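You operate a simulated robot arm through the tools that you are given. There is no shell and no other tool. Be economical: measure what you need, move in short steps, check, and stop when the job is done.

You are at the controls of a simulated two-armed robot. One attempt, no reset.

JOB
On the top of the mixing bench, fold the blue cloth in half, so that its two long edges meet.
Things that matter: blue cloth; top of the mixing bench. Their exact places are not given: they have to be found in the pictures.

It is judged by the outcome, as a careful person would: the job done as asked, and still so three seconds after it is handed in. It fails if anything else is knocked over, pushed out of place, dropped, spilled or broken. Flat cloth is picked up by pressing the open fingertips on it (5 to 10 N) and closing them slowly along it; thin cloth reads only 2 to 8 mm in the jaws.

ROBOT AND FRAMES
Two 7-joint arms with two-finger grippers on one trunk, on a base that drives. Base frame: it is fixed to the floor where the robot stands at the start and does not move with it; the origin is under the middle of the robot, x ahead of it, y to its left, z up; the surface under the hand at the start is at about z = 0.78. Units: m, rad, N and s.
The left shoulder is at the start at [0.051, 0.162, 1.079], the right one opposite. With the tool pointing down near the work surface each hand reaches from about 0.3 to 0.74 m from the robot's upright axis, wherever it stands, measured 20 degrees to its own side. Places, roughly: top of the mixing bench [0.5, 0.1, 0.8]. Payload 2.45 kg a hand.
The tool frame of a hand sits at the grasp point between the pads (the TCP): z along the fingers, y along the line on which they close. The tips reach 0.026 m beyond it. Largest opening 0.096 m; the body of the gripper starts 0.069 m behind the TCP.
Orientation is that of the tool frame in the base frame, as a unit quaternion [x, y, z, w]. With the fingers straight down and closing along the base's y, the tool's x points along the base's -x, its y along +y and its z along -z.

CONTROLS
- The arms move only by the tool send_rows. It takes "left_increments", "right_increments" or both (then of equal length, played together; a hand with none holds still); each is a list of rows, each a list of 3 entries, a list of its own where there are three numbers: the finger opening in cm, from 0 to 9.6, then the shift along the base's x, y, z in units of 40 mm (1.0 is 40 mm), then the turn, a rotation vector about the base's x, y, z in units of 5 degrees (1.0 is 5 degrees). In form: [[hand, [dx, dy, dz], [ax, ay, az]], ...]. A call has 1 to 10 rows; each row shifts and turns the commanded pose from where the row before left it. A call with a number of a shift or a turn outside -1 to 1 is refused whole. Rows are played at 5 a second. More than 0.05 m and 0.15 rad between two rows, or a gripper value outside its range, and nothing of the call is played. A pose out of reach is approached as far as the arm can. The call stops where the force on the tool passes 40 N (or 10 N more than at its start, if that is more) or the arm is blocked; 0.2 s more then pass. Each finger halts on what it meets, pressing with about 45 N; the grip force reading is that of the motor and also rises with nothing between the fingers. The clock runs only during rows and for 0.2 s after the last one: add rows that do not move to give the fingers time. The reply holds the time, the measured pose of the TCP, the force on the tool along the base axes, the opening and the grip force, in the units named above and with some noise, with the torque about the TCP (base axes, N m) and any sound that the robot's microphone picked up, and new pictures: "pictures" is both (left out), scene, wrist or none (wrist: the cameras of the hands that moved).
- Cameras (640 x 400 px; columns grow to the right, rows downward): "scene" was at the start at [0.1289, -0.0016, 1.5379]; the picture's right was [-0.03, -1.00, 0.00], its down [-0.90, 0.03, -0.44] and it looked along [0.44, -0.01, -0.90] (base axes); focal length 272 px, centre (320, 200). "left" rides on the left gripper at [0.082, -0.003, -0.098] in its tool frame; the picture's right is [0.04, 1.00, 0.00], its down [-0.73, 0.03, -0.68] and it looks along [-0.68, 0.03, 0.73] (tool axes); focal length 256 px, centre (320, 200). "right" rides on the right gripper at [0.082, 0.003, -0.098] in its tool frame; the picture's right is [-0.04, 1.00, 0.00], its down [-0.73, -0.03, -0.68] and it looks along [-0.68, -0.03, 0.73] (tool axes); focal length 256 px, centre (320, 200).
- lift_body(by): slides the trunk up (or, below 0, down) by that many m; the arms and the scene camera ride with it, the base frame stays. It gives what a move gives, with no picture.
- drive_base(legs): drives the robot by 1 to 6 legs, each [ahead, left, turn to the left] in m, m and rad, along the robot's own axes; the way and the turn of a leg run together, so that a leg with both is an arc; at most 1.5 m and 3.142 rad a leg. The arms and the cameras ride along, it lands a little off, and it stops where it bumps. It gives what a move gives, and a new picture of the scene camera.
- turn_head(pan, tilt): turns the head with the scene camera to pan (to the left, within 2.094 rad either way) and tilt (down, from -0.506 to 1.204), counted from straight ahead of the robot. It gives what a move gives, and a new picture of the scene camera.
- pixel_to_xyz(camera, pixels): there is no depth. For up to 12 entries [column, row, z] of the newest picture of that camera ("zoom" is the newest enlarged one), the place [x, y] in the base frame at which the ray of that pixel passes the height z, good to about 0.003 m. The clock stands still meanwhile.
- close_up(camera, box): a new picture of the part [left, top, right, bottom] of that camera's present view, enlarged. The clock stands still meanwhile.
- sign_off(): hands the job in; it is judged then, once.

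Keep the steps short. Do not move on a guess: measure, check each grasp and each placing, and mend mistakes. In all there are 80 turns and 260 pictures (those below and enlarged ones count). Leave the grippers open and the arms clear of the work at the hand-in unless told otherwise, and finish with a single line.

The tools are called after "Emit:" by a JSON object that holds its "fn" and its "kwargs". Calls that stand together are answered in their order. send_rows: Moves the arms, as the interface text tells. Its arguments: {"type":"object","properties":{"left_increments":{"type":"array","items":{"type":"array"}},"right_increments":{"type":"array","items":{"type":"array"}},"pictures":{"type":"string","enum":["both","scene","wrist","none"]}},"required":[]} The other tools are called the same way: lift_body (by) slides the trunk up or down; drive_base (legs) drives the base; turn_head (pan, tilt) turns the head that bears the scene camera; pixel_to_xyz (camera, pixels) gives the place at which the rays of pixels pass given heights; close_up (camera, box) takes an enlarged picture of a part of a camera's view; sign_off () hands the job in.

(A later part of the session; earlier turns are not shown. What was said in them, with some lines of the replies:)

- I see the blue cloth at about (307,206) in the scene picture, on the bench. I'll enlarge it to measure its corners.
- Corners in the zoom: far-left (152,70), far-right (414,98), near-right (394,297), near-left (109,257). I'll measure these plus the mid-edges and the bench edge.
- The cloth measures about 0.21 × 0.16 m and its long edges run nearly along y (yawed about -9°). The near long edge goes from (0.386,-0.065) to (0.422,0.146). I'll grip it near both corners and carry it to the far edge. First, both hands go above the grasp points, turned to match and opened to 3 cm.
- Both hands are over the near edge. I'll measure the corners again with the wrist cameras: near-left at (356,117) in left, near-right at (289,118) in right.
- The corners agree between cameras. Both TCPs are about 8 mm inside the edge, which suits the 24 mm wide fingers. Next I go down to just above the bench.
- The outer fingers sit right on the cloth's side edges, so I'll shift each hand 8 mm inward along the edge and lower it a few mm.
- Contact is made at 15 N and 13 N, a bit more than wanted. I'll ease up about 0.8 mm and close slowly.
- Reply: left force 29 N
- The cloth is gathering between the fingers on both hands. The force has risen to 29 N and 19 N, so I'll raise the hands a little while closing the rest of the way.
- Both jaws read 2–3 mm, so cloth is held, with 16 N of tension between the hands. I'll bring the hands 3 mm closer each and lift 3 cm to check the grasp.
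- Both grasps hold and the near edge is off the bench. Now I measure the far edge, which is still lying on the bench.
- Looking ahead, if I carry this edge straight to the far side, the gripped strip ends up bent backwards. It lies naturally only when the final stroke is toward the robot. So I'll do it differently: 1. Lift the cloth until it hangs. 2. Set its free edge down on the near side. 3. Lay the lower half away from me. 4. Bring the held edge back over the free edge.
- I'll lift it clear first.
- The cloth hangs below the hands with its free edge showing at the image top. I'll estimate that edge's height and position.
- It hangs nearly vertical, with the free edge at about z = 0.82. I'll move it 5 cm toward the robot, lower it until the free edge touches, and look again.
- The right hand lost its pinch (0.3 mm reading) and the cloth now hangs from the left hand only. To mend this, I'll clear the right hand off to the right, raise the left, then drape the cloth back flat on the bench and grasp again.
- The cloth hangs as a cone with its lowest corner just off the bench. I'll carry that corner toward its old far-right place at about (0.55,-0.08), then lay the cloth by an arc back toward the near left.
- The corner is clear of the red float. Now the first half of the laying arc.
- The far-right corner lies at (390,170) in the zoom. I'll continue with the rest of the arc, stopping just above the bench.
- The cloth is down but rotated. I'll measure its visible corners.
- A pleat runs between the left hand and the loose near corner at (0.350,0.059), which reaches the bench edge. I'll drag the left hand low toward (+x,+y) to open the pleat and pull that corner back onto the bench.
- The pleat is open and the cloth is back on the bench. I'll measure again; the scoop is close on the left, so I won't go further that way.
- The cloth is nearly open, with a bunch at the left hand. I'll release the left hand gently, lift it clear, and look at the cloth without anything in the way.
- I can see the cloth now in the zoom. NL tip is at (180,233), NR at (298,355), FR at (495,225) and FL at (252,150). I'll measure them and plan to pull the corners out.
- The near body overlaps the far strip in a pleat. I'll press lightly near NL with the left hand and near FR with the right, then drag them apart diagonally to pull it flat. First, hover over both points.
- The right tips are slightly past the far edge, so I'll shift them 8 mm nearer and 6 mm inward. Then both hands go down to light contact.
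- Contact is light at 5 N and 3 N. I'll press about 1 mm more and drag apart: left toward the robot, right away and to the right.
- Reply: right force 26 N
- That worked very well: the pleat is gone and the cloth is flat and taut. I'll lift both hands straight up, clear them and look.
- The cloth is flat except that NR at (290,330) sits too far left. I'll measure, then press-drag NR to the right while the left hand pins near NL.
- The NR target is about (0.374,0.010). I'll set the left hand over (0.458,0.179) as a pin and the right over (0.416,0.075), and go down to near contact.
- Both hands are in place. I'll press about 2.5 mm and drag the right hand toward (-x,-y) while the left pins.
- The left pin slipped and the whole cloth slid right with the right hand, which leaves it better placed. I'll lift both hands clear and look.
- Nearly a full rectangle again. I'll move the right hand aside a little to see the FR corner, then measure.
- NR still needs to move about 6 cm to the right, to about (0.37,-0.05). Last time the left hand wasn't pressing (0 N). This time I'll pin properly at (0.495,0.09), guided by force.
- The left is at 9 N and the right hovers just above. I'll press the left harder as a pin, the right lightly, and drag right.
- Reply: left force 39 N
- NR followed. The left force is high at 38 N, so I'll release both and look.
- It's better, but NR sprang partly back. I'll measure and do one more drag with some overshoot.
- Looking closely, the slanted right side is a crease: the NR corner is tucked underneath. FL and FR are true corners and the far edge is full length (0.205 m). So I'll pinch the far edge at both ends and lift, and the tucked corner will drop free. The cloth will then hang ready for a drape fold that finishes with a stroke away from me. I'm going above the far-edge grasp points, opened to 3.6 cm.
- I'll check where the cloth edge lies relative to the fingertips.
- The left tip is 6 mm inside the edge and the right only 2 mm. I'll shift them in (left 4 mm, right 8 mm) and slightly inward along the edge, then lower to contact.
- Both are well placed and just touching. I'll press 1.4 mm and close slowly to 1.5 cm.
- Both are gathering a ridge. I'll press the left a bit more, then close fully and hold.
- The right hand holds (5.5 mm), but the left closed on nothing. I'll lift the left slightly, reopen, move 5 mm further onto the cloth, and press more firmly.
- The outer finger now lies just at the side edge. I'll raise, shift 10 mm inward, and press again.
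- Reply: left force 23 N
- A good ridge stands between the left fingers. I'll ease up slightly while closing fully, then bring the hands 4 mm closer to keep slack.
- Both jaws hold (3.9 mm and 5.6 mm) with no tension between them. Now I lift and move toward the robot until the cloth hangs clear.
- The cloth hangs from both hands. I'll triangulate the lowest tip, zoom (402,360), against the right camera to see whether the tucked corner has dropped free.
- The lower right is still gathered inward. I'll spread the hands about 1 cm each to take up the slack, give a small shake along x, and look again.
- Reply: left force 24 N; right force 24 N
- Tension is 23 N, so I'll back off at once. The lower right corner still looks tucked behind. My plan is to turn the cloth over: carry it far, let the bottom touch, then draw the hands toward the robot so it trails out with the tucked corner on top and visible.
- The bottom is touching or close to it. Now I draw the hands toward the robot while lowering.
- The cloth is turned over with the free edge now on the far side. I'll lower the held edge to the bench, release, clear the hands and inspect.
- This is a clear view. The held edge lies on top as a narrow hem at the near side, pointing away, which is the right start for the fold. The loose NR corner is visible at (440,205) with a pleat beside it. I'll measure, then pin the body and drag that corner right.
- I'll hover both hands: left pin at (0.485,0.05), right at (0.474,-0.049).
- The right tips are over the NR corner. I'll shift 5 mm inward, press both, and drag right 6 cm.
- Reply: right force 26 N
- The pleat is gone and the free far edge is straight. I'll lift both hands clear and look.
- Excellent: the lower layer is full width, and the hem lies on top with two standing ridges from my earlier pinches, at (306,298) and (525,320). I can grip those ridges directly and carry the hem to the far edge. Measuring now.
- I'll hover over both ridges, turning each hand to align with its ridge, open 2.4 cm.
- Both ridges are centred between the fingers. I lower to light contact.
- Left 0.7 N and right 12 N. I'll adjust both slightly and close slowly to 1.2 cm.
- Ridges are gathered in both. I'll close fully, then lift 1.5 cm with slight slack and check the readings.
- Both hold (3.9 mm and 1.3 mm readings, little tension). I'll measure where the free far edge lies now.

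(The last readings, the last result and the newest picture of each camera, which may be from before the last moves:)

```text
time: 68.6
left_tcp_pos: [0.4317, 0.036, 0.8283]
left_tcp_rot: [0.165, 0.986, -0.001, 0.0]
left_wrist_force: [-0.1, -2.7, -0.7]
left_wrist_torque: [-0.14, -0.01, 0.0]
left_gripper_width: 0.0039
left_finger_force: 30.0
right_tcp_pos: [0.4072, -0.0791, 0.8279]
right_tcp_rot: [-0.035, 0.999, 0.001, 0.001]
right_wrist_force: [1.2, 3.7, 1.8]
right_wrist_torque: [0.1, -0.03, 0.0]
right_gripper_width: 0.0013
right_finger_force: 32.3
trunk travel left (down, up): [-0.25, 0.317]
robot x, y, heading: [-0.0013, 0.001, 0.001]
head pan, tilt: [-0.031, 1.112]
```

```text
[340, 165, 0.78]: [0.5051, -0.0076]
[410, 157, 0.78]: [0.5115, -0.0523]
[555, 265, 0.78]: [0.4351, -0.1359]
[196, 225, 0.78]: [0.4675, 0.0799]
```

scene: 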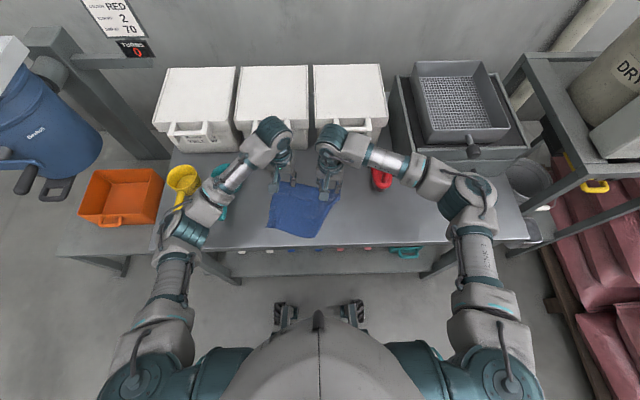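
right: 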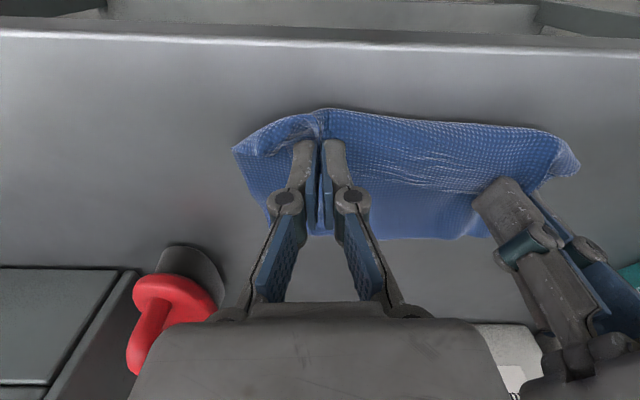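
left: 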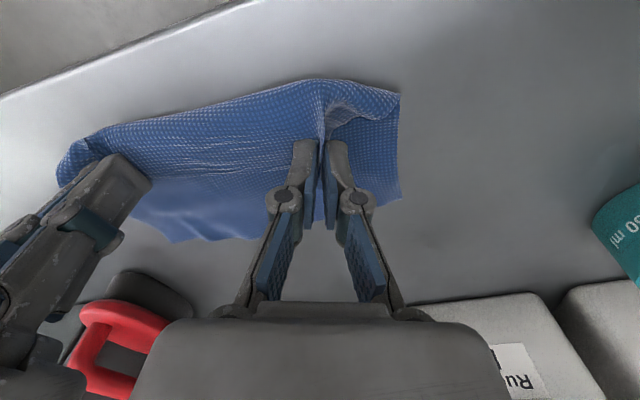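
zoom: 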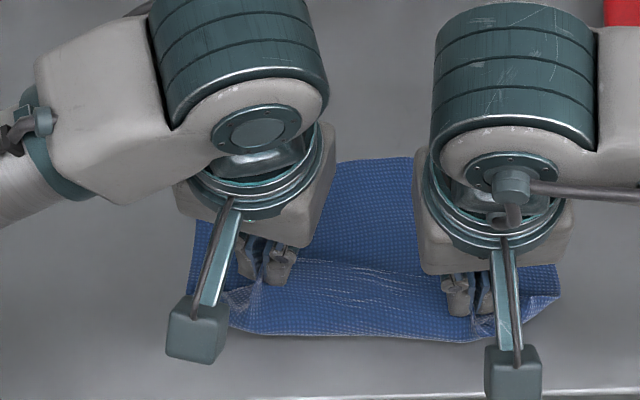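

The free edge runs from (0.496,0.080) to (0.494,-0.118), centred with my hands. I'll carry the held edge forward in a low arc to TCP x ≈ 0.487 on both sides, turning the hands parallel to y.

Emit:
{"fn": "send_rows", "kwargs": {"left_increments": [[0, [0.15, -0.05, 0.2], [0, 0, 0.5]], [0, [0.25, 0, 0.2], [0, 0, 0.65]], [0, [0.25, 0, 0.1], [0, 0, 0.65]], [0, [0.25, 0, 0], [0, 0, 0.65]], [0, [0.25, 0, 0], [0, 0, 0.65]], [0, [0.25, 0, -0.1], [0, 0, 0.65]], [0, [0, 0, -0.1], [0, 0, 0]], [0, [0, 0, 0], [0, 0, 0]]], "right_increments": [[0, [0.25, 0.05, 0.2], [0, 0, -0.1]], [0, [0.35, 0, 0.2], [0, 0, -0.15]], [0, [0.35, 0, 0.1], [0, 0, -0.15]], [0, [0.35, 0, 0], [0, 0, -0.15]], [0, [0.35, 0, 0], [0, 0, -0.15]], [0, [0.35, 0, -0.1], [0, 0, -0.1]], [0, [0, 0, -0.1], [0, 0, 0]], [0, [0, 0, 0], [0, 0, 0]]], "pictures": "wrist"}}

Emit:
{"fn": "close_up", "kwargs": {"camera": "scene", "box": [250, 155, 378, 235]}}

```text
time: 70.4
left_tcp_pos: [0.488, 0.0319, 0.8392]
left_tcp_rot: [0.002, 1.0, 0.001, 0.001]
left_wrist_force: [-0.1, -5.3, 3.3]
left_wrist_torque: [-0.15, -0.03, 0.05]
left_gripper_width: 0.0039
left_finger_force: 31.3
right_tcp_pos: [0.4885, -0.0777, 0.8381]
right_tcp_rot: [0.001, 1.0, 0.0, 0.001]
right_wrist_force: [-1.2, 3.2, 0.7]
right_wrist_torque: [0.18, -0.01, 0.08]
right_gripper_width: 0.001
right_finger_force: 30.0
trunk travel left (down, up): [-0.25, 0.317]
robot x, y, heading: [-0.0023, -0.0004, 0.001]
head pan, tilt: [-0.031, 1.112]
```

right: 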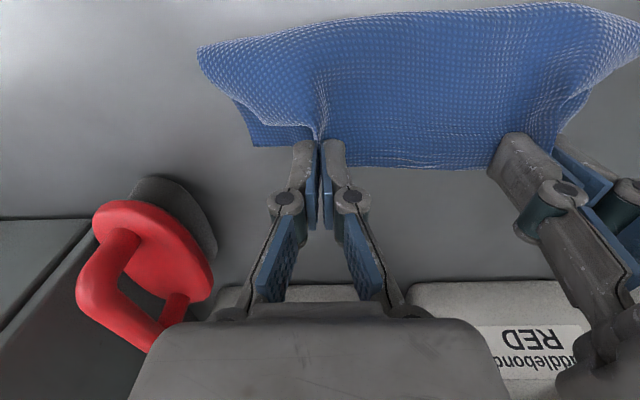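
left: 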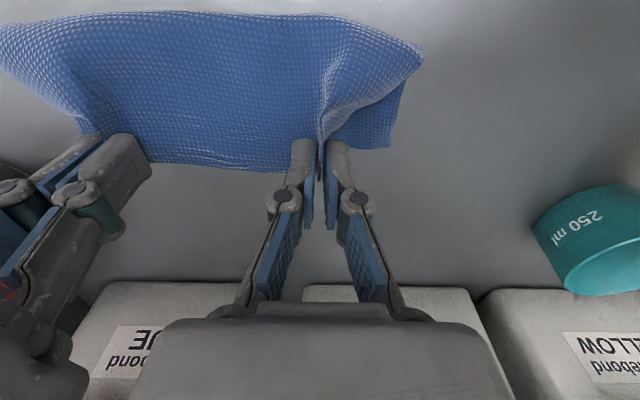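

```text
5.00 times, centred on (314, 195) of scene
```

zoom: 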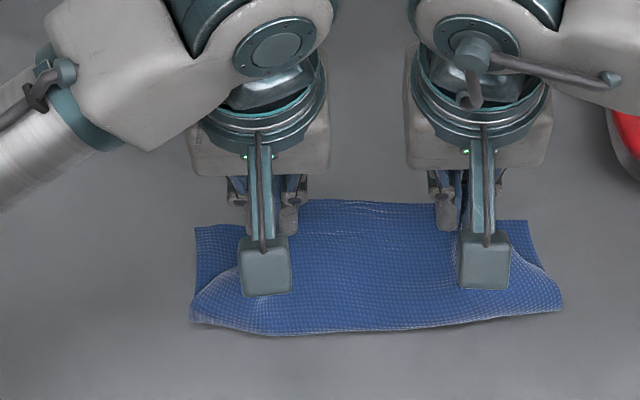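

This looks very good: the free corners show at zoom (195,228) and (530,222). I'll check the free edge's position before lowering.

Emit:
{"fn": "pixel_to_xyz", "kwargs": {"camera": "zoom", "pixels": [[195, 228, 0.78], [528, 222, 0.78], [190, 320, 0.79], [562, 308, 0.79], [370, 203, 0.81], [370, 203, 0.78]]}}

Emit:
{"fn": "pixel_to_xyz", "kwargs": {"camera": "right", "pixels": [[254, 146, 0.78], [420, 166, 0.8], [420, 166, 0.78], [310, 140, 0.78]]}}

Emit:
{"fn": "pixel_to_xyz", "kwargs": {"camera": "left", "pixels": [[390, 147, 0.78], [230, 170, 0.8], [230, 170, 0.78], [350, 147, 0.78]]}}

```text
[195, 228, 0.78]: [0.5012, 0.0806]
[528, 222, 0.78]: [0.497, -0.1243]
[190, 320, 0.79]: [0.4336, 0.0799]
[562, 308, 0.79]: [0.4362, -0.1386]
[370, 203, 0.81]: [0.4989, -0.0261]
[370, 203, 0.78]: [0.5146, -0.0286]
```

```text
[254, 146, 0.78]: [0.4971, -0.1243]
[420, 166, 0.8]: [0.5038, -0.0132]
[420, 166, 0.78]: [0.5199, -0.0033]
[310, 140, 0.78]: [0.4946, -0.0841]
```

```text
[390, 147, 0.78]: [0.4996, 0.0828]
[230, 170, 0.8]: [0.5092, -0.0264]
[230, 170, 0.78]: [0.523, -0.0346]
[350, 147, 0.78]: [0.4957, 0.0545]
```

The free edge corners are at x ≈ 0.50 and 0.497, and the held edge is above x ≈ 0.497. I lower straight down onto it.

Emit:
{"fn": "send_rows", "kwargs": {"left_increments": [[0, [0.04, 0, -0.25], [0, 0, 0]], [0, [0.04, 0, -0.2], [0, 0, 0]], [0, [0, 0, -0.2], [0, 0, 0]], [0, [0, 0, 0], [0, 0, 0]]], "right_increments": [[0, [0, 0, -0.25], [0, 0, 0]], [0, [0, 0, -0.2], [0, 0, 0]], [0, [0, 0, -0.18], [0, 0, 0]], [0, [0, 0, 0], [0, 0, 0]]], "pictures": "wrist"}}

```text
time: 71.4
left_tcp_pos: [0.4891, 0.0339, 0.8127]
left_tcp_rot: [0.002, 1.0, 0.0, 0.002]
left_wrist_force: [0.3, -6.3, -0.7]
left_wrist_torque: [-0.31, -0.02, 0.03]
left_gripper_width: 0.0009
left_finger_force: 29.5
right_tcp_pos: [0.4876, -0.0773, 0.8119]
right_tcp_rot: [0.001, 1.0, 0.0, 0.0]
right_wrist_force: [-0.4, 6.9, 1.3]
right_wrist_torque: [0.25, 0.01, 0.02]
right_gripper_width: 0.0012
right_finger_force: 29.9
trunk travel left (down, up): [-0.25, 0.317]
robot x, y, heading: [-0.0026, -0.0007, 0.006]
head pan, tilt: [-0.031, 1.112]
```

right: 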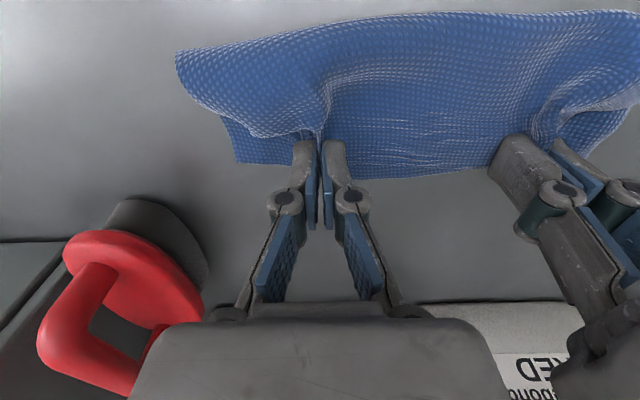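
left: 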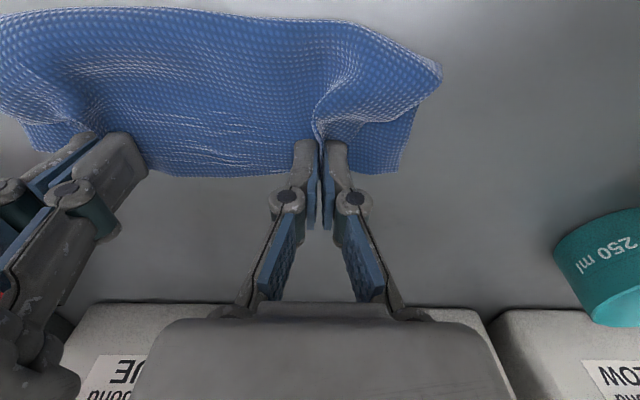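

The held edge is down on the free edge. I'll open slowly and lift straight up, then back the hands off.

Emit:
{"fn": "send_rows", "kwargs": {"left_increments": [[0.4, [0, 0, -0.03], [0, 0, 0]], [0.8, [0, 0, 0], [0, 0, 0]], [1.6, [0, 0, 0], [0, 0, 0]], [2.4, [0, 0, 0], [0, 0, 0]], [2.4, [0, 0, 0.3], [0, 0, 0]], [2.4, [0, 0, 0.8], [0, 0, 0]], [2.4, [0, 0, 0.8], [0, 0, 0]], [2.4, [-0.5, 0.7, 0.4], [0, 0, 0]], [2.4, [-0.5, 0.8, 0], [0, 0, 0]], [2.4, [-0.3, 0.9, 0], [0, 0, 0]]], "right_increments": [[0.4, [0, 0, -0.03], [0, 0, 0]], [0.8, [0, 0, 0], [0, 0, 0]], [1.6, [0, 0, 0], [0, 0, 0]], [2.4, [0, 0, 0], [0, 0, 0]], [2.4, [0, 0, 0.3], [0, 0, 0]], [2.4, [0, 0, 0.8], [0, 0, 0]], [2.4, [0, 0, 0.8], [0, 0, 0]], [2.4, [-0.7, -0.3, 0.4], [0, 0, 0]], [2.4, [-0.7, -0.6, 0], [0, 0, 0]], [2.4, [-0.5, -0.8, 0], [0, 0, 0]]], "pictures": "none"}}

Emit:
{"fn": "close_up", "kwargs": {"camera": "scene", "box": [250, 165, 378, 245]}}

```text
time: 73.6
left_tcp_pos: [0.4377, 0.1301, 0.9032]
left_tcp_rot: [0.004, 1.0, -0.001, 0.002]
left_wrist_force: [-0.2, -0.1, -0.5]
left_wrist_torque: [-0.02, -0.03, -0.02]
left_gripper_width: 0.0239
left_finger_force: 0.1
right_tcp_pos: [0.4111, -0.1439, 0.9063]
right_tcp_rot: [0.0, 1.0, 0.0, 0.003]
right_wrist_force: [-0.8, -0.1, 0.2]
right_wrist_torque: [0.0, -0.04, -0.01]
right_gripper_width: 0.0244
right_finger_force: 0.1
trunk travel left (down, up): [-0.25, 0.317]
robot x, y, heading: [0.0, 0.0034, 0.003]
head pan, tilt: [-0.031, 1.112]
```

```text
5.00 times, centred on (314, 205) of scene
```

zoom: 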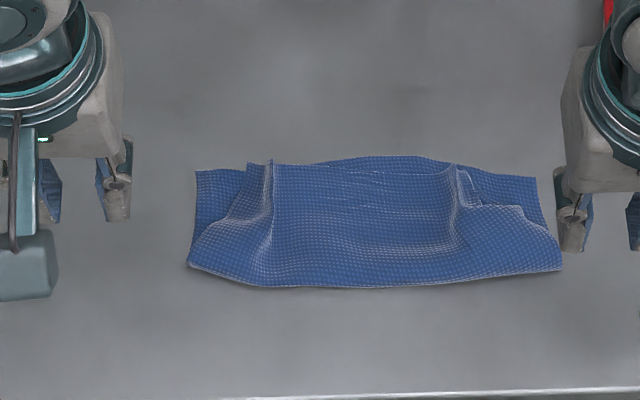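

The fold is made and the long edges meet well in the middle. The two pinch ridges at (270,200) and (458,200) still draw the top corners inward. I'll press outside each ridge and drag both hands outward together; the full-width lower layer should resist while the ridges open. Measuring the points.

Emit:
{"fn": "pixel_to_xyz", "kwargs": {"camera": "zoom", "pixels": [[247, 165, 0.785], [197, 172, 0.78], [525, 208, 0.785], [537, 178, 0.78], [245, 195, 0.785], [495, 213, 0.785], [270, 165, 0.79], [457, 167, 0.79], [415, 157, 0.78], [188, 265, 0.785], [561, 270, 0.785], [360, 287, 0.785]]}}

Emit:
{"fn": "close_up", "kwargs": {"camera": "scene", "box": [284, 190, 368, 230]}}

```text
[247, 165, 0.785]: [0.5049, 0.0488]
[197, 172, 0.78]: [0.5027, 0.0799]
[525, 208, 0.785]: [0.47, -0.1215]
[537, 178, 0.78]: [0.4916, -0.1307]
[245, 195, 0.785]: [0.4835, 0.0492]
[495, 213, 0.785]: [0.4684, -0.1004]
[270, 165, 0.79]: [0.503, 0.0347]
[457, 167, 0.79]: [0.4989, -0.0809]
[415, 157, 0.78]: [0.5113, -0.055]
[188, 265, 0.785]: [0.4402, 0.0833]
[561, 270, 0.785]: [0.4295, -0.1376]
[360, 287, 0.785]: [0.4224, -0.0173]
```

```text
7.62 times, centred on (326, 210) of scene
```

zoom: 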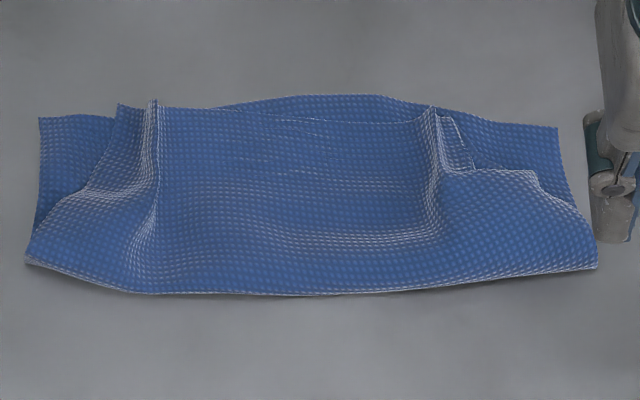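

I'll hover closed fingertips over the top corners: left (0.488,0.049), right (0.462,-0.106).

Emit:
{"fn": "send_rows", "kwargs": {"left_increments": [[0.6, [0.42, -0.675, 0], [0, 0, 0]], [0.6, [0.42, -0.675, 0], [0, 0, 0]], [0.6, [0.42, -0.675, 0], [0, 0, 0]], [0.6, [0, 0, -0.7], [0, 0, 0]], [0.6, [0, 0, -0.7], [0, 0, 0]], [0.6, [0, 0, -0.7], [0, 0, 0]], [0.6, [0, 0, -0.15], [0, 0, 0]]], "right_increments": [[0.6, [0.64, 0.475, 0], [0, 0, 0]], [0.6, [0.64, 0.475, 0], [0, 0, 0]], [0.6, [0, 0, 0], [0, 0, 0]], [0.6, [0, 0, -0.7], [0, 0, 0]], [0.6, [0, 0, -0.7], [0, 0, 0]], [0.6, [0, 0, -0.7], [0, 0, 0]], [0.6, [0, 0, -0.25], [0, 0, 0]]], "pictures": "wrist"}}

```text
time: 75.2
left_tcp_pos: [0.4899, 0.0486, 0.8133]
left_tcp_rot: [0.003, 1.0, 0.0, 0.0]
left_wrist_force: [0.0, 0.4, -0.4]
left_wrist_torque: [0.0, -0.03, -0.05]
left_gripper_width: 0.006
left_finger_force: 0.3
right_tcp_pos: [0.4654, -0.1061, 0.8096]
right_tcp_rot: [0.0, 1.0, 0.0, 0.001]
right_wrist_force: [0.5, 0.1, 0.3]
right_wrist_torque: [0.0, 0.01, 0.04]
right_gripper_width: 0.0059
right_finger_force: 0.0
trunk travel left (down, up): [-0.25, 0.317]
robot x, y, heading: [-0.0015, 0.0027, 0.001]
head pan, tilt: [-0.031, 1.112]
```

right: 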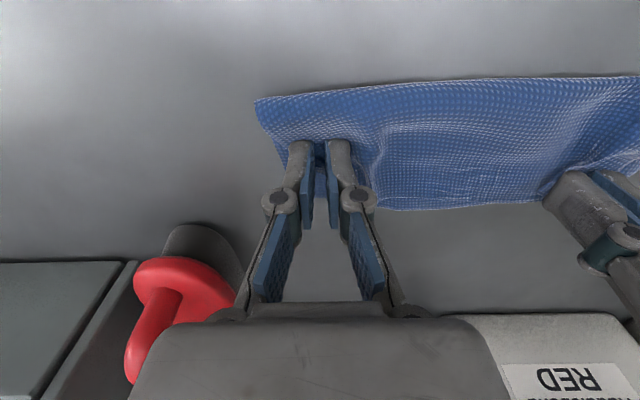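
left: 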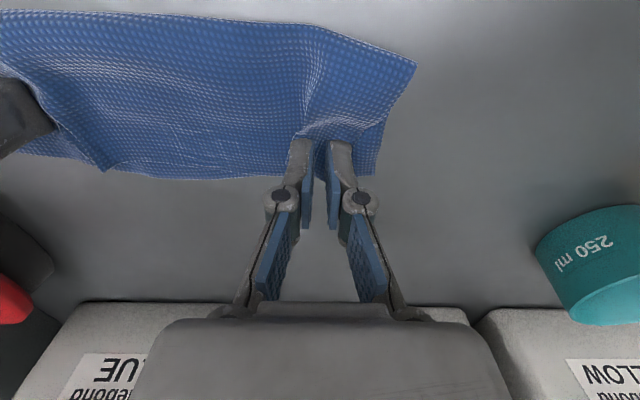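

In position. I'll press lightly and drag outward: left +3 cm in y, right forward and slightly right.

Emit:
{"fn": "send_rows", "kwargs": {"left_increments": [[0.6, [0, 0, -0.12], [0, 0, 0]], [0.6, [0, 0, -0.03], [0, 0, 0]], [0.6, [0, 0.2, 0], [0, 0, 0]], [0.6, [0, 0.2, 0], [0, 0, 0]], [0.6, [0, 0.2, 0], [0, 0, 0]], [0.6, [0, 0.2, 0], [0, 0, 0]]], "right_increments": [[0.6, [0, 0, -0.04], [0, 0, 0]], [0.6, [0, 0, -0.03], [0, 0, 0]], [0.6, [0.14, -0.1, 0], [0, 0, 0]], [0.6, [0.14, -0.1, 0], [0, 0, 0]], [0.6, [0.14, -0.1, 0], [0, 0, 0]], [0.6, [0.14, -0.1, 0], [0, 0, 0]]], "pictures": "wrist"}}

```text
time: 76.6
left_tcp_pos: [0.4881, 0.0816, 0.8076]
left_tcp_rot: [0.003, 1.0, 0.001, 0.002]
left_wrist_force: [0.9, -3.4, 5.0]
left_wrist_torque: [-0.06, 0.01, 0.01]
left_gripper_width: 0.0069
left_finger_force: 0.1
right_tcp_pos: [0.4858, -0.1239, 0.8069]
right_tcp_rot: [0.0, 1.0, 0.001, 0.002]
right_wrist_force: [-1.2, 3.2, 4.2]
right_wrist_torque: [0.07, 0.0, 0.02]
right_gripper_width: 0.0067
right_finger_force: 0.1
trunk travel left (down, up): [-0.25, 0.317]
robot x, y, heading: [-0.0008, -0.0018, -0.005]
head pan, tilt: [-0.031, 1.112]
```

right: 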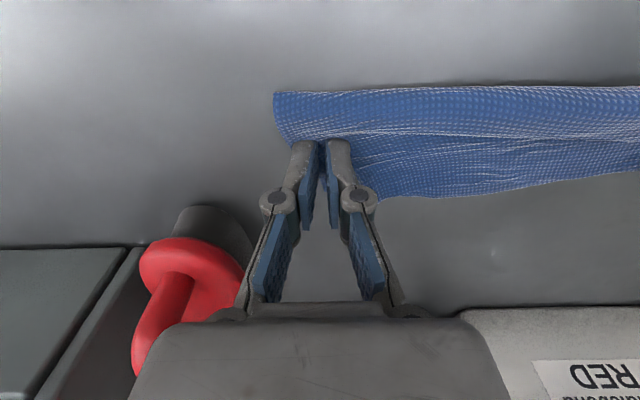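
left: 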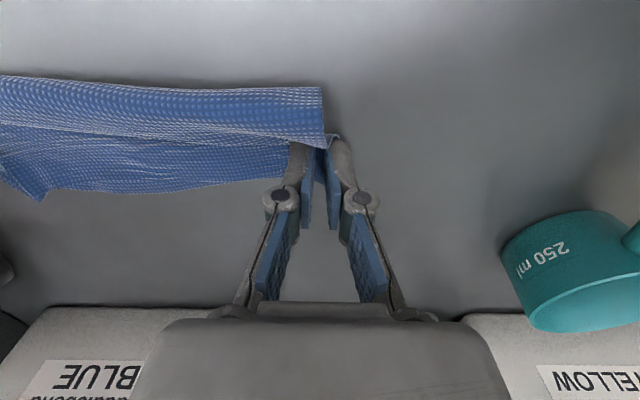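

The ridges appear stretched out. I'll lift straight up, back away, and look.

Emit:
{"fn": "send_rows", "kwargs": {"left_increments": [[0.6, [0, 0, 0.3], [0, 0, 0]], [0.6, [0, 0, 0.8], [0, 0, 0]], [0.6, [0, 0, 0.8], [0, 0, 0]], [0.6, [-0.5, 0.7, 0.3], [0, 0, 0]], [0.6, [-0.5, 0.7, 0], [0, 0, 0]]], "right_increments": [[0.6, [0, 0, 0.3], [0, 0, 0]], [0.6, [0, 0, 0.8], [0, 0, 0]], [0.6, [0, 0, 0.8], [0, 0, 0]], [0.6, [-0.8, -0.2, 0.3], [0, 0, 0]], [0.6, [-0.8, -0.5, 0], [0, 0, 0]]], "pictures": "none"}}

Emit:
{"fn": "close_up", "kwargs": {"camera": "scene", "box": [266, 180, 362, 240]}}

```text
time: 77.8
left_tcp_pos: [0.4472, 0.137, 0.8944]
left_tcp_rot: [0.002, 1.0, 0.0, 0.001]
left_wrist_force: [-0.2, -0.5, -0.6]
left_wrist_torque: [0.0, 0.01, 0.02]
left_gripper_width: 0.0061
left_finger_force: 0.1
right_tcp_pos: [0.4201, -0.1515, 0.8952]
right_tcp_rot: [0.001, 1.0, -0.001, 0.002]
right_wrist_force: [-0.5, -0.1, -0.6]
right_wrist_torque: [0.0, -0.01, 0.01]
right_gripper_width: 0.006
right_finger_force: 0.0
trunk travel left (down, up): [-0.25, 0.317]
robot x, y, heading: [0.002, -0.0007, 0.001]
head pan, tilt: [-0.031, 1.112]
```

```text
6.67 times, centred on (314, 210) of scene
```

zoom: 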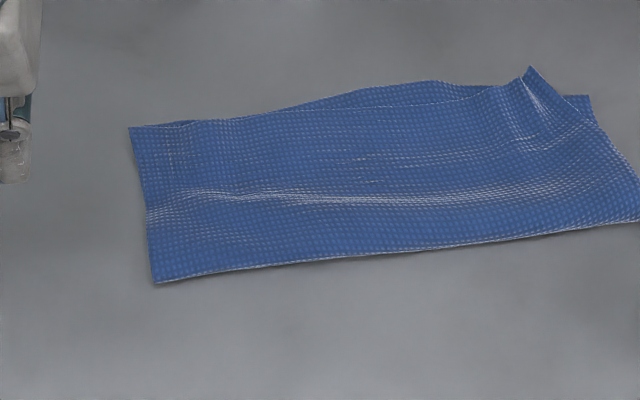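

Very good: the left corners coincide, and the fold is flat. Only the top right corner at (530,68) is off, about 3 cm inward and 1 cm too far. One more gentle press-drag there with the left hand pinning. Measuring.

Emit:
{"fn": "pixel_to_xyz", "kwargs": {"camera": "zoom", "pixels": [[530, 68, 0.79], [590, 97, 0.78], [545, 108, 0.785], [130, 128, 0.78], [190, 122, 0.785], [432, 82, 0.78], [432, 104, 0.783], [155, 283, 0.78], [638, 222, 0.785], [300, 150, 0.783]]}}

```text
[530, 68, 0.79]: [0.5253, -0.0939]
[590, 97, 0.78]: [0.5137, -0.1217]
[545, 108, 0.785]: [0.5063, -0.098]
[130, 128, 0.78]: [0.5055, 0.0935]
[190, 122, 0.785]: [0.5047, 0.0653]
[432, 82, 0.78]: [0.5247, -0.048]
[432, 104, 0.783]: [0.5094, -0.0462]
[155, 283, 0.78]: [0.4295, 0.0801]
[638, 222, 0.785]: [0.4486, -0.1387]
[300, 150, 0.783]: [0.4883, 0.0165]
```

Moving over: right at (0.503,-0.100), left pin at (0.475,0.03).

Emit:
{"fn": "send_rows", "kwargs": {"left_increments": [[0.6, [0.23, -0.89, 0], [0, 0, 0]], [0.6, [0.23, -0.89, 0], [0, 0, 0]], [0.6, [0.23, -0.89, 0], [0, 0, 0]], [0.6, [0, 0, -0.7], [0, 0, 0]], [0.6, [0, 0, -0.7], [0, 0, 0]], [0.6, [0, 0, -0.65], [0, 0, 0]], [0.6, [0, 0, -0.1], [0, 0, 0]]], "right_increments": [[0.6, [0.69, 0.43, 0], [0, 0, 0]], [0.6, [0.69, 0.43, 0], [0, 0, 0]], [0.6, [0.69, 0.43, 0], [0, 0, 0]], [0.6, [0, 0, -0.7], [0, 0, 0]], [0.6, [0, 0, -0.7], [0, 0, 0]], [0.6, [0, 0, -0.6], [0, 0, 0]], [0.6, [0, 0, -0.1], [0, 0, 0]]], "pictures": "wrist"}}

```text
time: 79.4
left_tcp_pos: [0.4749, 0.0291, 0.8101]
left_tcp_rot: [0.002, 1.0, 0.0, 0.001]
left_wrist_force: [-0.4, -0.2, 0.0]
left_wrist_torque: [0.0, 0.0, 0.02]
left_gripper_width: 0.0061
left_finger_force: 0.0
right_tcp_pos: [0.5054, -0.0995, 0.8132]
right_tcp_rot: [0.0, 1.0, 0.001, 0.002]
right_wrist_force: [-0.4, -0.2, 0.4]
right_wrist_torque: [-0.01, 0.0, 0.02]
right_gripper_width: 0.0059
right_finger_force: 0.0
trunk travel left (down, up): [-0.25, 0.317]
robot x, y, heading: [0.0038, 0.0048, 0.001]
head pan, tilt: [-0.031, 1.112]
```

right: 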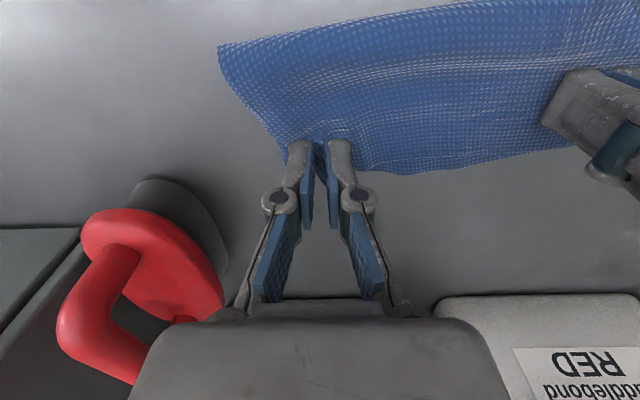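
left: 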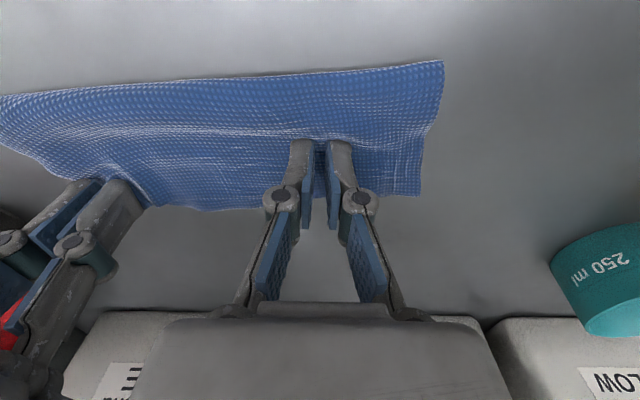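

Both in place, and the red float stays about 3 cm clear. Press and drag the right corner by (-1.0, -2.6) cm.

Emit:
{"fn": "send_rows", "kwargs": {"left_increments": [[0.6, [0, 0, -0.07], [0, 0, 0]], [0.6, [0, 0, -0.03], [0, 0, 0]], [0.6, [0, 0, 0], [0, 0, 0]], [0.6, [0, 0, 0], [0, 0, 0]], [0.6, [0, 0, 0], [0, 0, 0]], [0.6, [0, 0, 0], [0, 0, 0]]], "right_increments": [[0.6, [0, 0, -0.11], [0, 0, 0]], [0.6, [0, 0, -0.04], [0, 0, 0]], [0.6, [-0.06, -0.16, 0], [0, 0, 0]], [0.6, [-0.06, -0.16, 0], [0, 0, 0]], [0.6, [-0.06, -0.16, 0], [0, 0, 0]], [0.6, [-0.06, -0.16, 0], [0, 0, 0]]], "pictures": "wrist"}}

```text
time: 80.8
left_tcp_pos: [0.4756, 0.0293, 0.8075]
left_tcp_rot: [0.002, 1.0, 0.001, 0.004]
left_wrist_force: [4.6, -2.7, 26.7]
left_wrist_torque: [-0.07, -0.03, -0.07]
left_gripper_width: 0.0053
left_finger_force: 0.1
right_tcp_pos: [0.4933, -0.1265, 0.8077]
right_tcp_rot: [0.001, 1.0, 0.001, 0.002]
right_wrist_force: [0.1, 0.5, 7.9]
right_wrist_torque: [0.08, -0.07, -0.01]
right_gripper_width: 0.0058
right_finger_force: 0.0
trunk travel left (down, up): [-0.25, 0.317]
robot x, y, heading: [0.0008, -0.0019, -0.002]
head pan, tilt: [-0.031, 1.112]
```

right: 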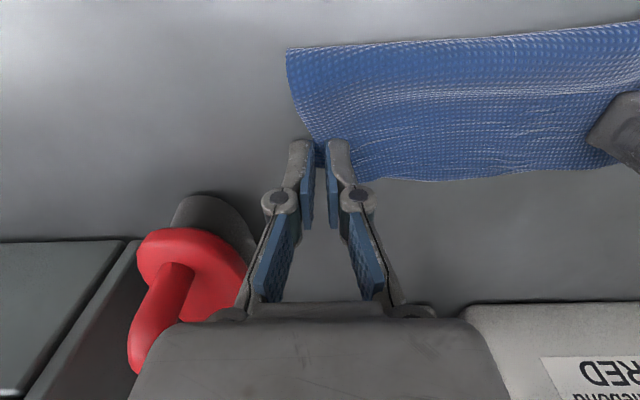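
left: 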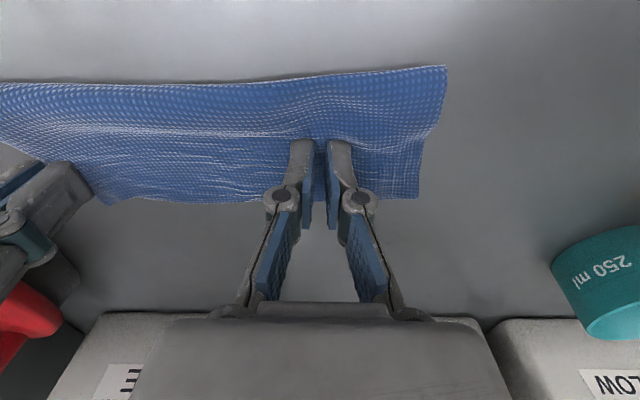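

The cloth now looks rectangular in both wrist views. I'll lift straight up, move the arms well clear, open them, and check.

Emit:
{"fn": "send_rows", "kwargs": {"left_increments": [[0.6, [0, 0, 0.3], [0, 0, 0]], [0.6, [0, 0, 0.8], [0, 0, 0]], [0.6, [0, 0, 0.9], [0, 0, 0]], [3, [-0.4, 0.7, 0.4], [0, 0, 0]], [6, [-0.4, 0.8, 0.2], [0, 0, 0]], [9, [-0.4, 0.9, 0], [0, 0, 0]], [9, [-0.2, 0.9, 0], [0, 0, 0]], [9, [0, 0.9, 0], [0, 0, 0]]], "right_increments": [[0.6, [0, 0, 0.3], [0, 0, 0]], [0.6, [0, 0, 0.8], [0, 0, 0]], [0.6, [0, 0, 0.9], [0, 0, 0]], [3, [-0.8, 0, 0.4], [0, 0, 0]], [6, [-0.8, -0.4, 0.2], [0, 0, 0]], [9, [-0.8, -0.5, 0], [0, 0, 0]], [9, [-0.4, -0.8, 0], [0, 0, 0]], [9, [0, -0.8, 0], [0, 0, 0]]], "pictures": "scene"}}

Emit:
{"fn": "close_up", "kwargs": {"camera": "scene", "box": [266, 180, 362, 240]}}

```text
time: 82.6
left_tcp_pos: [0.4184, 0.1996, 0.9088]
left_tcp_rot: [0.003, 1.0, 0.0, 0.002]
left_wrist_force: [-0.2, 0.7, 0.5]
left_wrist_torque: [-0.01, -0.03, -0.01]
left_gripper_width: 0.0899
left_finger_force: 0.0
right_tcp_pos: [0.3822, -0.2266, 0.9099]
right_tcp_rot: [0.0, 1.0, 0.0, 0.002]
right_wrist_force: [0.2, -0.5, 0.0]
right_wrist_torque: [-0.02, -0.04, -0.01]
right_gripper_width: 0.0902
right_finger_force: 0.1
trunk travel left (down, up): [-0.25, 0.317]
robot x, y, heading: [0.0004, 0.0019, 0.003]
head pan, tilt: [-0.031, 1.112]
```

scene: 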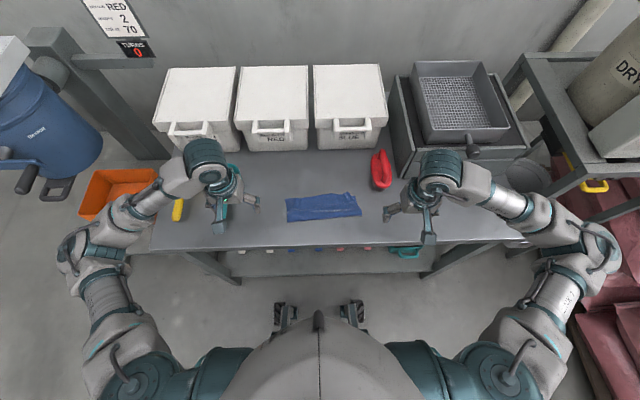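

```text
6.67 times, centred on (314, 210) of scene
```

zoom: 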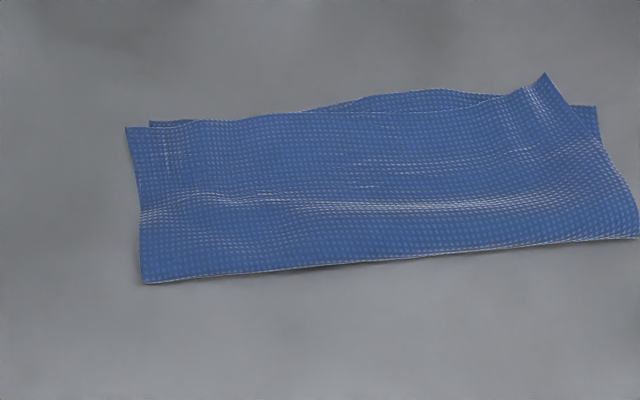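

The fold is in place and the left corners match well. The top right corner (548,75) still springs about 2.5 cm away from the lower corner (595,107). I'll do one more drag with overshoot and no pin, to also bring the top layer's 1 cm left overhang back. Going over with the right hand.

Emit:
{"fn": "send_rows", "kwargs": {"right_increments": [[6, [0.755, 0.76, 0], [0, 0, 0]], [3, [0.755, 0.76, 0], [0, 0, 0]], [0.6, [0.755, 0.76, 0], [0, 0, 0]], [0.6, [0.755, 0.76, 0], [0, 0, 0]], [0.6, [0, 0, -0.7], [0, 0, 0]], [0.6, [0, 0, -0.7], [0, 0, 0]], [0.6, [0, 0, -0.7], [0, 0, 0]], [0.6, [0, 0, -0.35], [0, 0, 0]], [0.6, [0, 0, -0.12], [0, 0, 0]], [0.6, [0, 0, 0], [0, 0, 0]]], "pictures": "wrist"}}

```text
time: 84.8
left_tcp_pos: [0.4191, 0.1998, 0.9078]
left_tcp_rot: [0.002, 1.0, 0.0, 0.001]
left_wrist_force: [0.0, -0.2, 0.2]
left_wrist_torque: [0.01, 0.01, 0.06]
left_gripper_width: 0.0902
left_finger_force: 0.0
right_tcp_pos: [0.5042, -0.1035, 0.8083]
right_tcp_rot: [0.0, 1.0, 0.0, 0.002]
right_wrist_force: [0.5, -0.8, 9.2]
right_wrist_torque: [-0.05, 0.06, 0.02]
right_gripper_width: 0.0057
right_finger_force: 0.1
trunk travel left (down, up): [-0.25, 0.317]
robot x, y, heading: [-0.0016, 0.0009, 0.001]
head pan, tilt: [-0.031, 1.112]
```

right: 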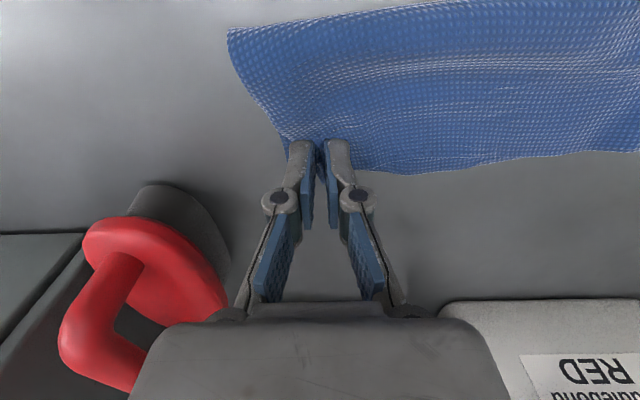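

Pressing at 9 N. I drag (-1.8, -4.5) cm, then lift straight up.

Emit:
{"fn": "send_rows", "kwargs": {"right_increments": [[0.6, [-0.075, -0.19, 0], [0, 0, 0]], [0.6, [-0.075, -0.19, 0], [0, 0, 0]], [0.6, [-0.075, -0.19, 0], [0, 0, 0]], [0.6, [-0.075, -0.19, 0], [0, 0, 0]], [0.6, [-0.075, -0.19, 0], [0, 0, 0]], [0.6, [-0.075, -0.19, 0], [0, 0, 0]], [0.6, [0, 0, 0.3], [0, 0, 0]], [0.6, [0, 0, 0.9], [0, 0, 0]], [0.6, [-0.6, 0, 0.9], [0, 0, 0]], [0.6, [-0.9, -0.2, 0.3], [0, 0, 0]]], "pictures": "none"}}

Emit:
{"fn": "close_up", "kwargs": {"camera": "scene", "box": [274, 180, 370, 240]}}

```text
time: 87.0
left_tcp_pos: [0.4192, 0.1991, 0.9092]
left_tcp_rot: [0.001, 1.0, 0.001, 0.002]
left_wrist_force: [0.1, -0.3, 0.5]
left_wrist_torque: [0.0, -0.03, -0.01]
left_gripper_width: 0.0899
left_finger_force: 0.0
right_tcp_pos: [0.4246, -0.1571, 0.9035]
right_tcp_rot: [0.0, 1.0, 0.0, 0.002]
right_wrist_force: [0.6, 0.7, 0.3]
right_wrist_torque: [-0.01, -0.05, -0.03]
right_gripper_width: 0.0062
right_finger_force: 0.0
trunk travel left (down, up): [-0.25, 0.317]
robot x, y, heading: [0.0012, 0.0007, -0.002]
head pan, tilt: [-0.031, 1.112]
```

```text
6.67 times, centred on (322, 210) of scene
5 turns are left
```

zoom: 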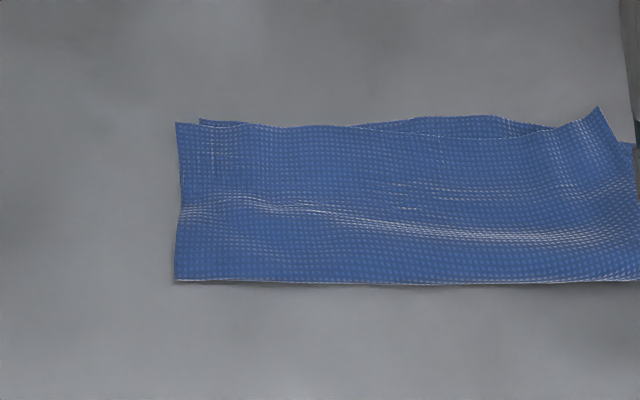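

The edges now nearly coincide: the left corners are within about 1 cm and the right within about 2 cm, with flat long edges. Few turns are left, so I'll move the right hand clear, open it, and do a last check.

Emit:
{"fn": "send_rows", "kwargs": {"left_increments": [[9, [-0.2, 0.8, 0.3], [0, 0, 0]], [9, [0, 0.6, 0], [0, 0, 0]], [9, [0, 0, 0], [0, 0, 0]], [9, [0, 0, 0], [0, 0, 0]]], "right_increments": [[3, [-0.6, -0.7, 0.2], [0, 0, 0]], [6, [-0.5, -0.8, 0], [0, 0, 0]], [9, [0, -0.7, 0], [0, 0, 0]], [9, [0, 0, 0], [0, 0, 0]]], "pictures": "scene"}}

Emit:
{"fn": "close_up", "kwargs": {"camera": "scene", "box": [274, 180, 370, 240]}}

```text
time: 88.0
left_tcp_pos: [0.4124, 0.2537, 0.9218]
left_tcp_rot: [0.002, 1.0, 0.0, 0.001]
left_wrist_force: [-0.1, 0.1, -0.2]
left_wrist_torque: [-0.01, 0.0, 0.02]
left_gripper_width: 0.09
left_finger_force: 0.0
right_tcp_pos: [0.382, -0.2462, 0.9109]
right_tcp_rot: [0.001, 1.0, 0.0, 0.0]
right_wrist_force: [-0.5, 0.2, -0.3]
right_wrist_torque: [0.02, 0.01, 0.01]
right_gripper_width: 0.0902
right_finger_force: 0.1
trunk travel left (down, up): [-0.25, 0.317]
robot x, y, heading: [-0.002, 0.0015, 0.003]
head pan, tilt: [-0.031, 1.112]
```

scene: 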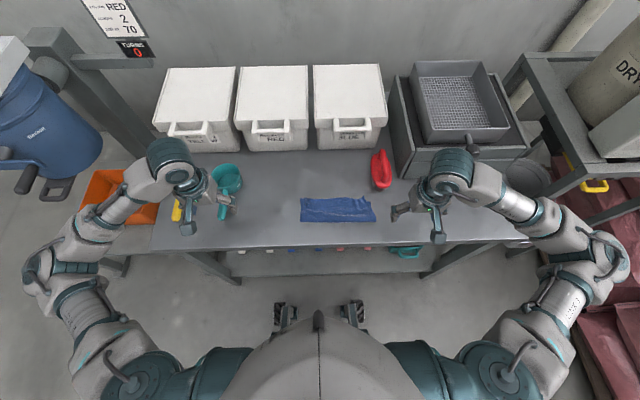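

```text
6.67 times, centred on (322, 210) of scene
4 turns are left
```

zoom: 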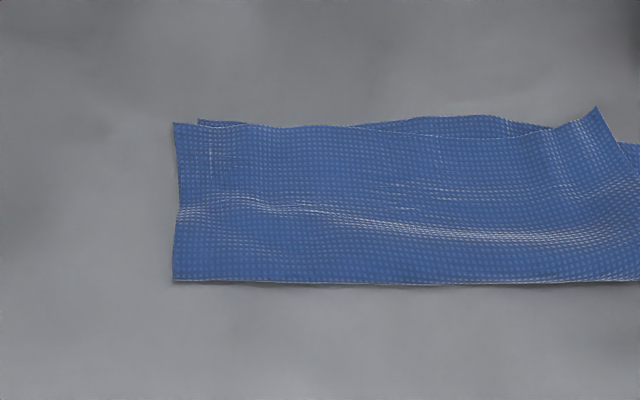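

The cloth is folded in half on the bench with its long edges together. The scoops, float and boxes are where they started, and the grippers are open and clear. I'm handing in.

Emit:
{"fn": "sign_off", "kwargs": {}}

```text
The job is handed in.
```

The blue cloth is folded in half on the mixing bench with its long edges together: left corners within about 1 cm, right corners about 2 cm off.
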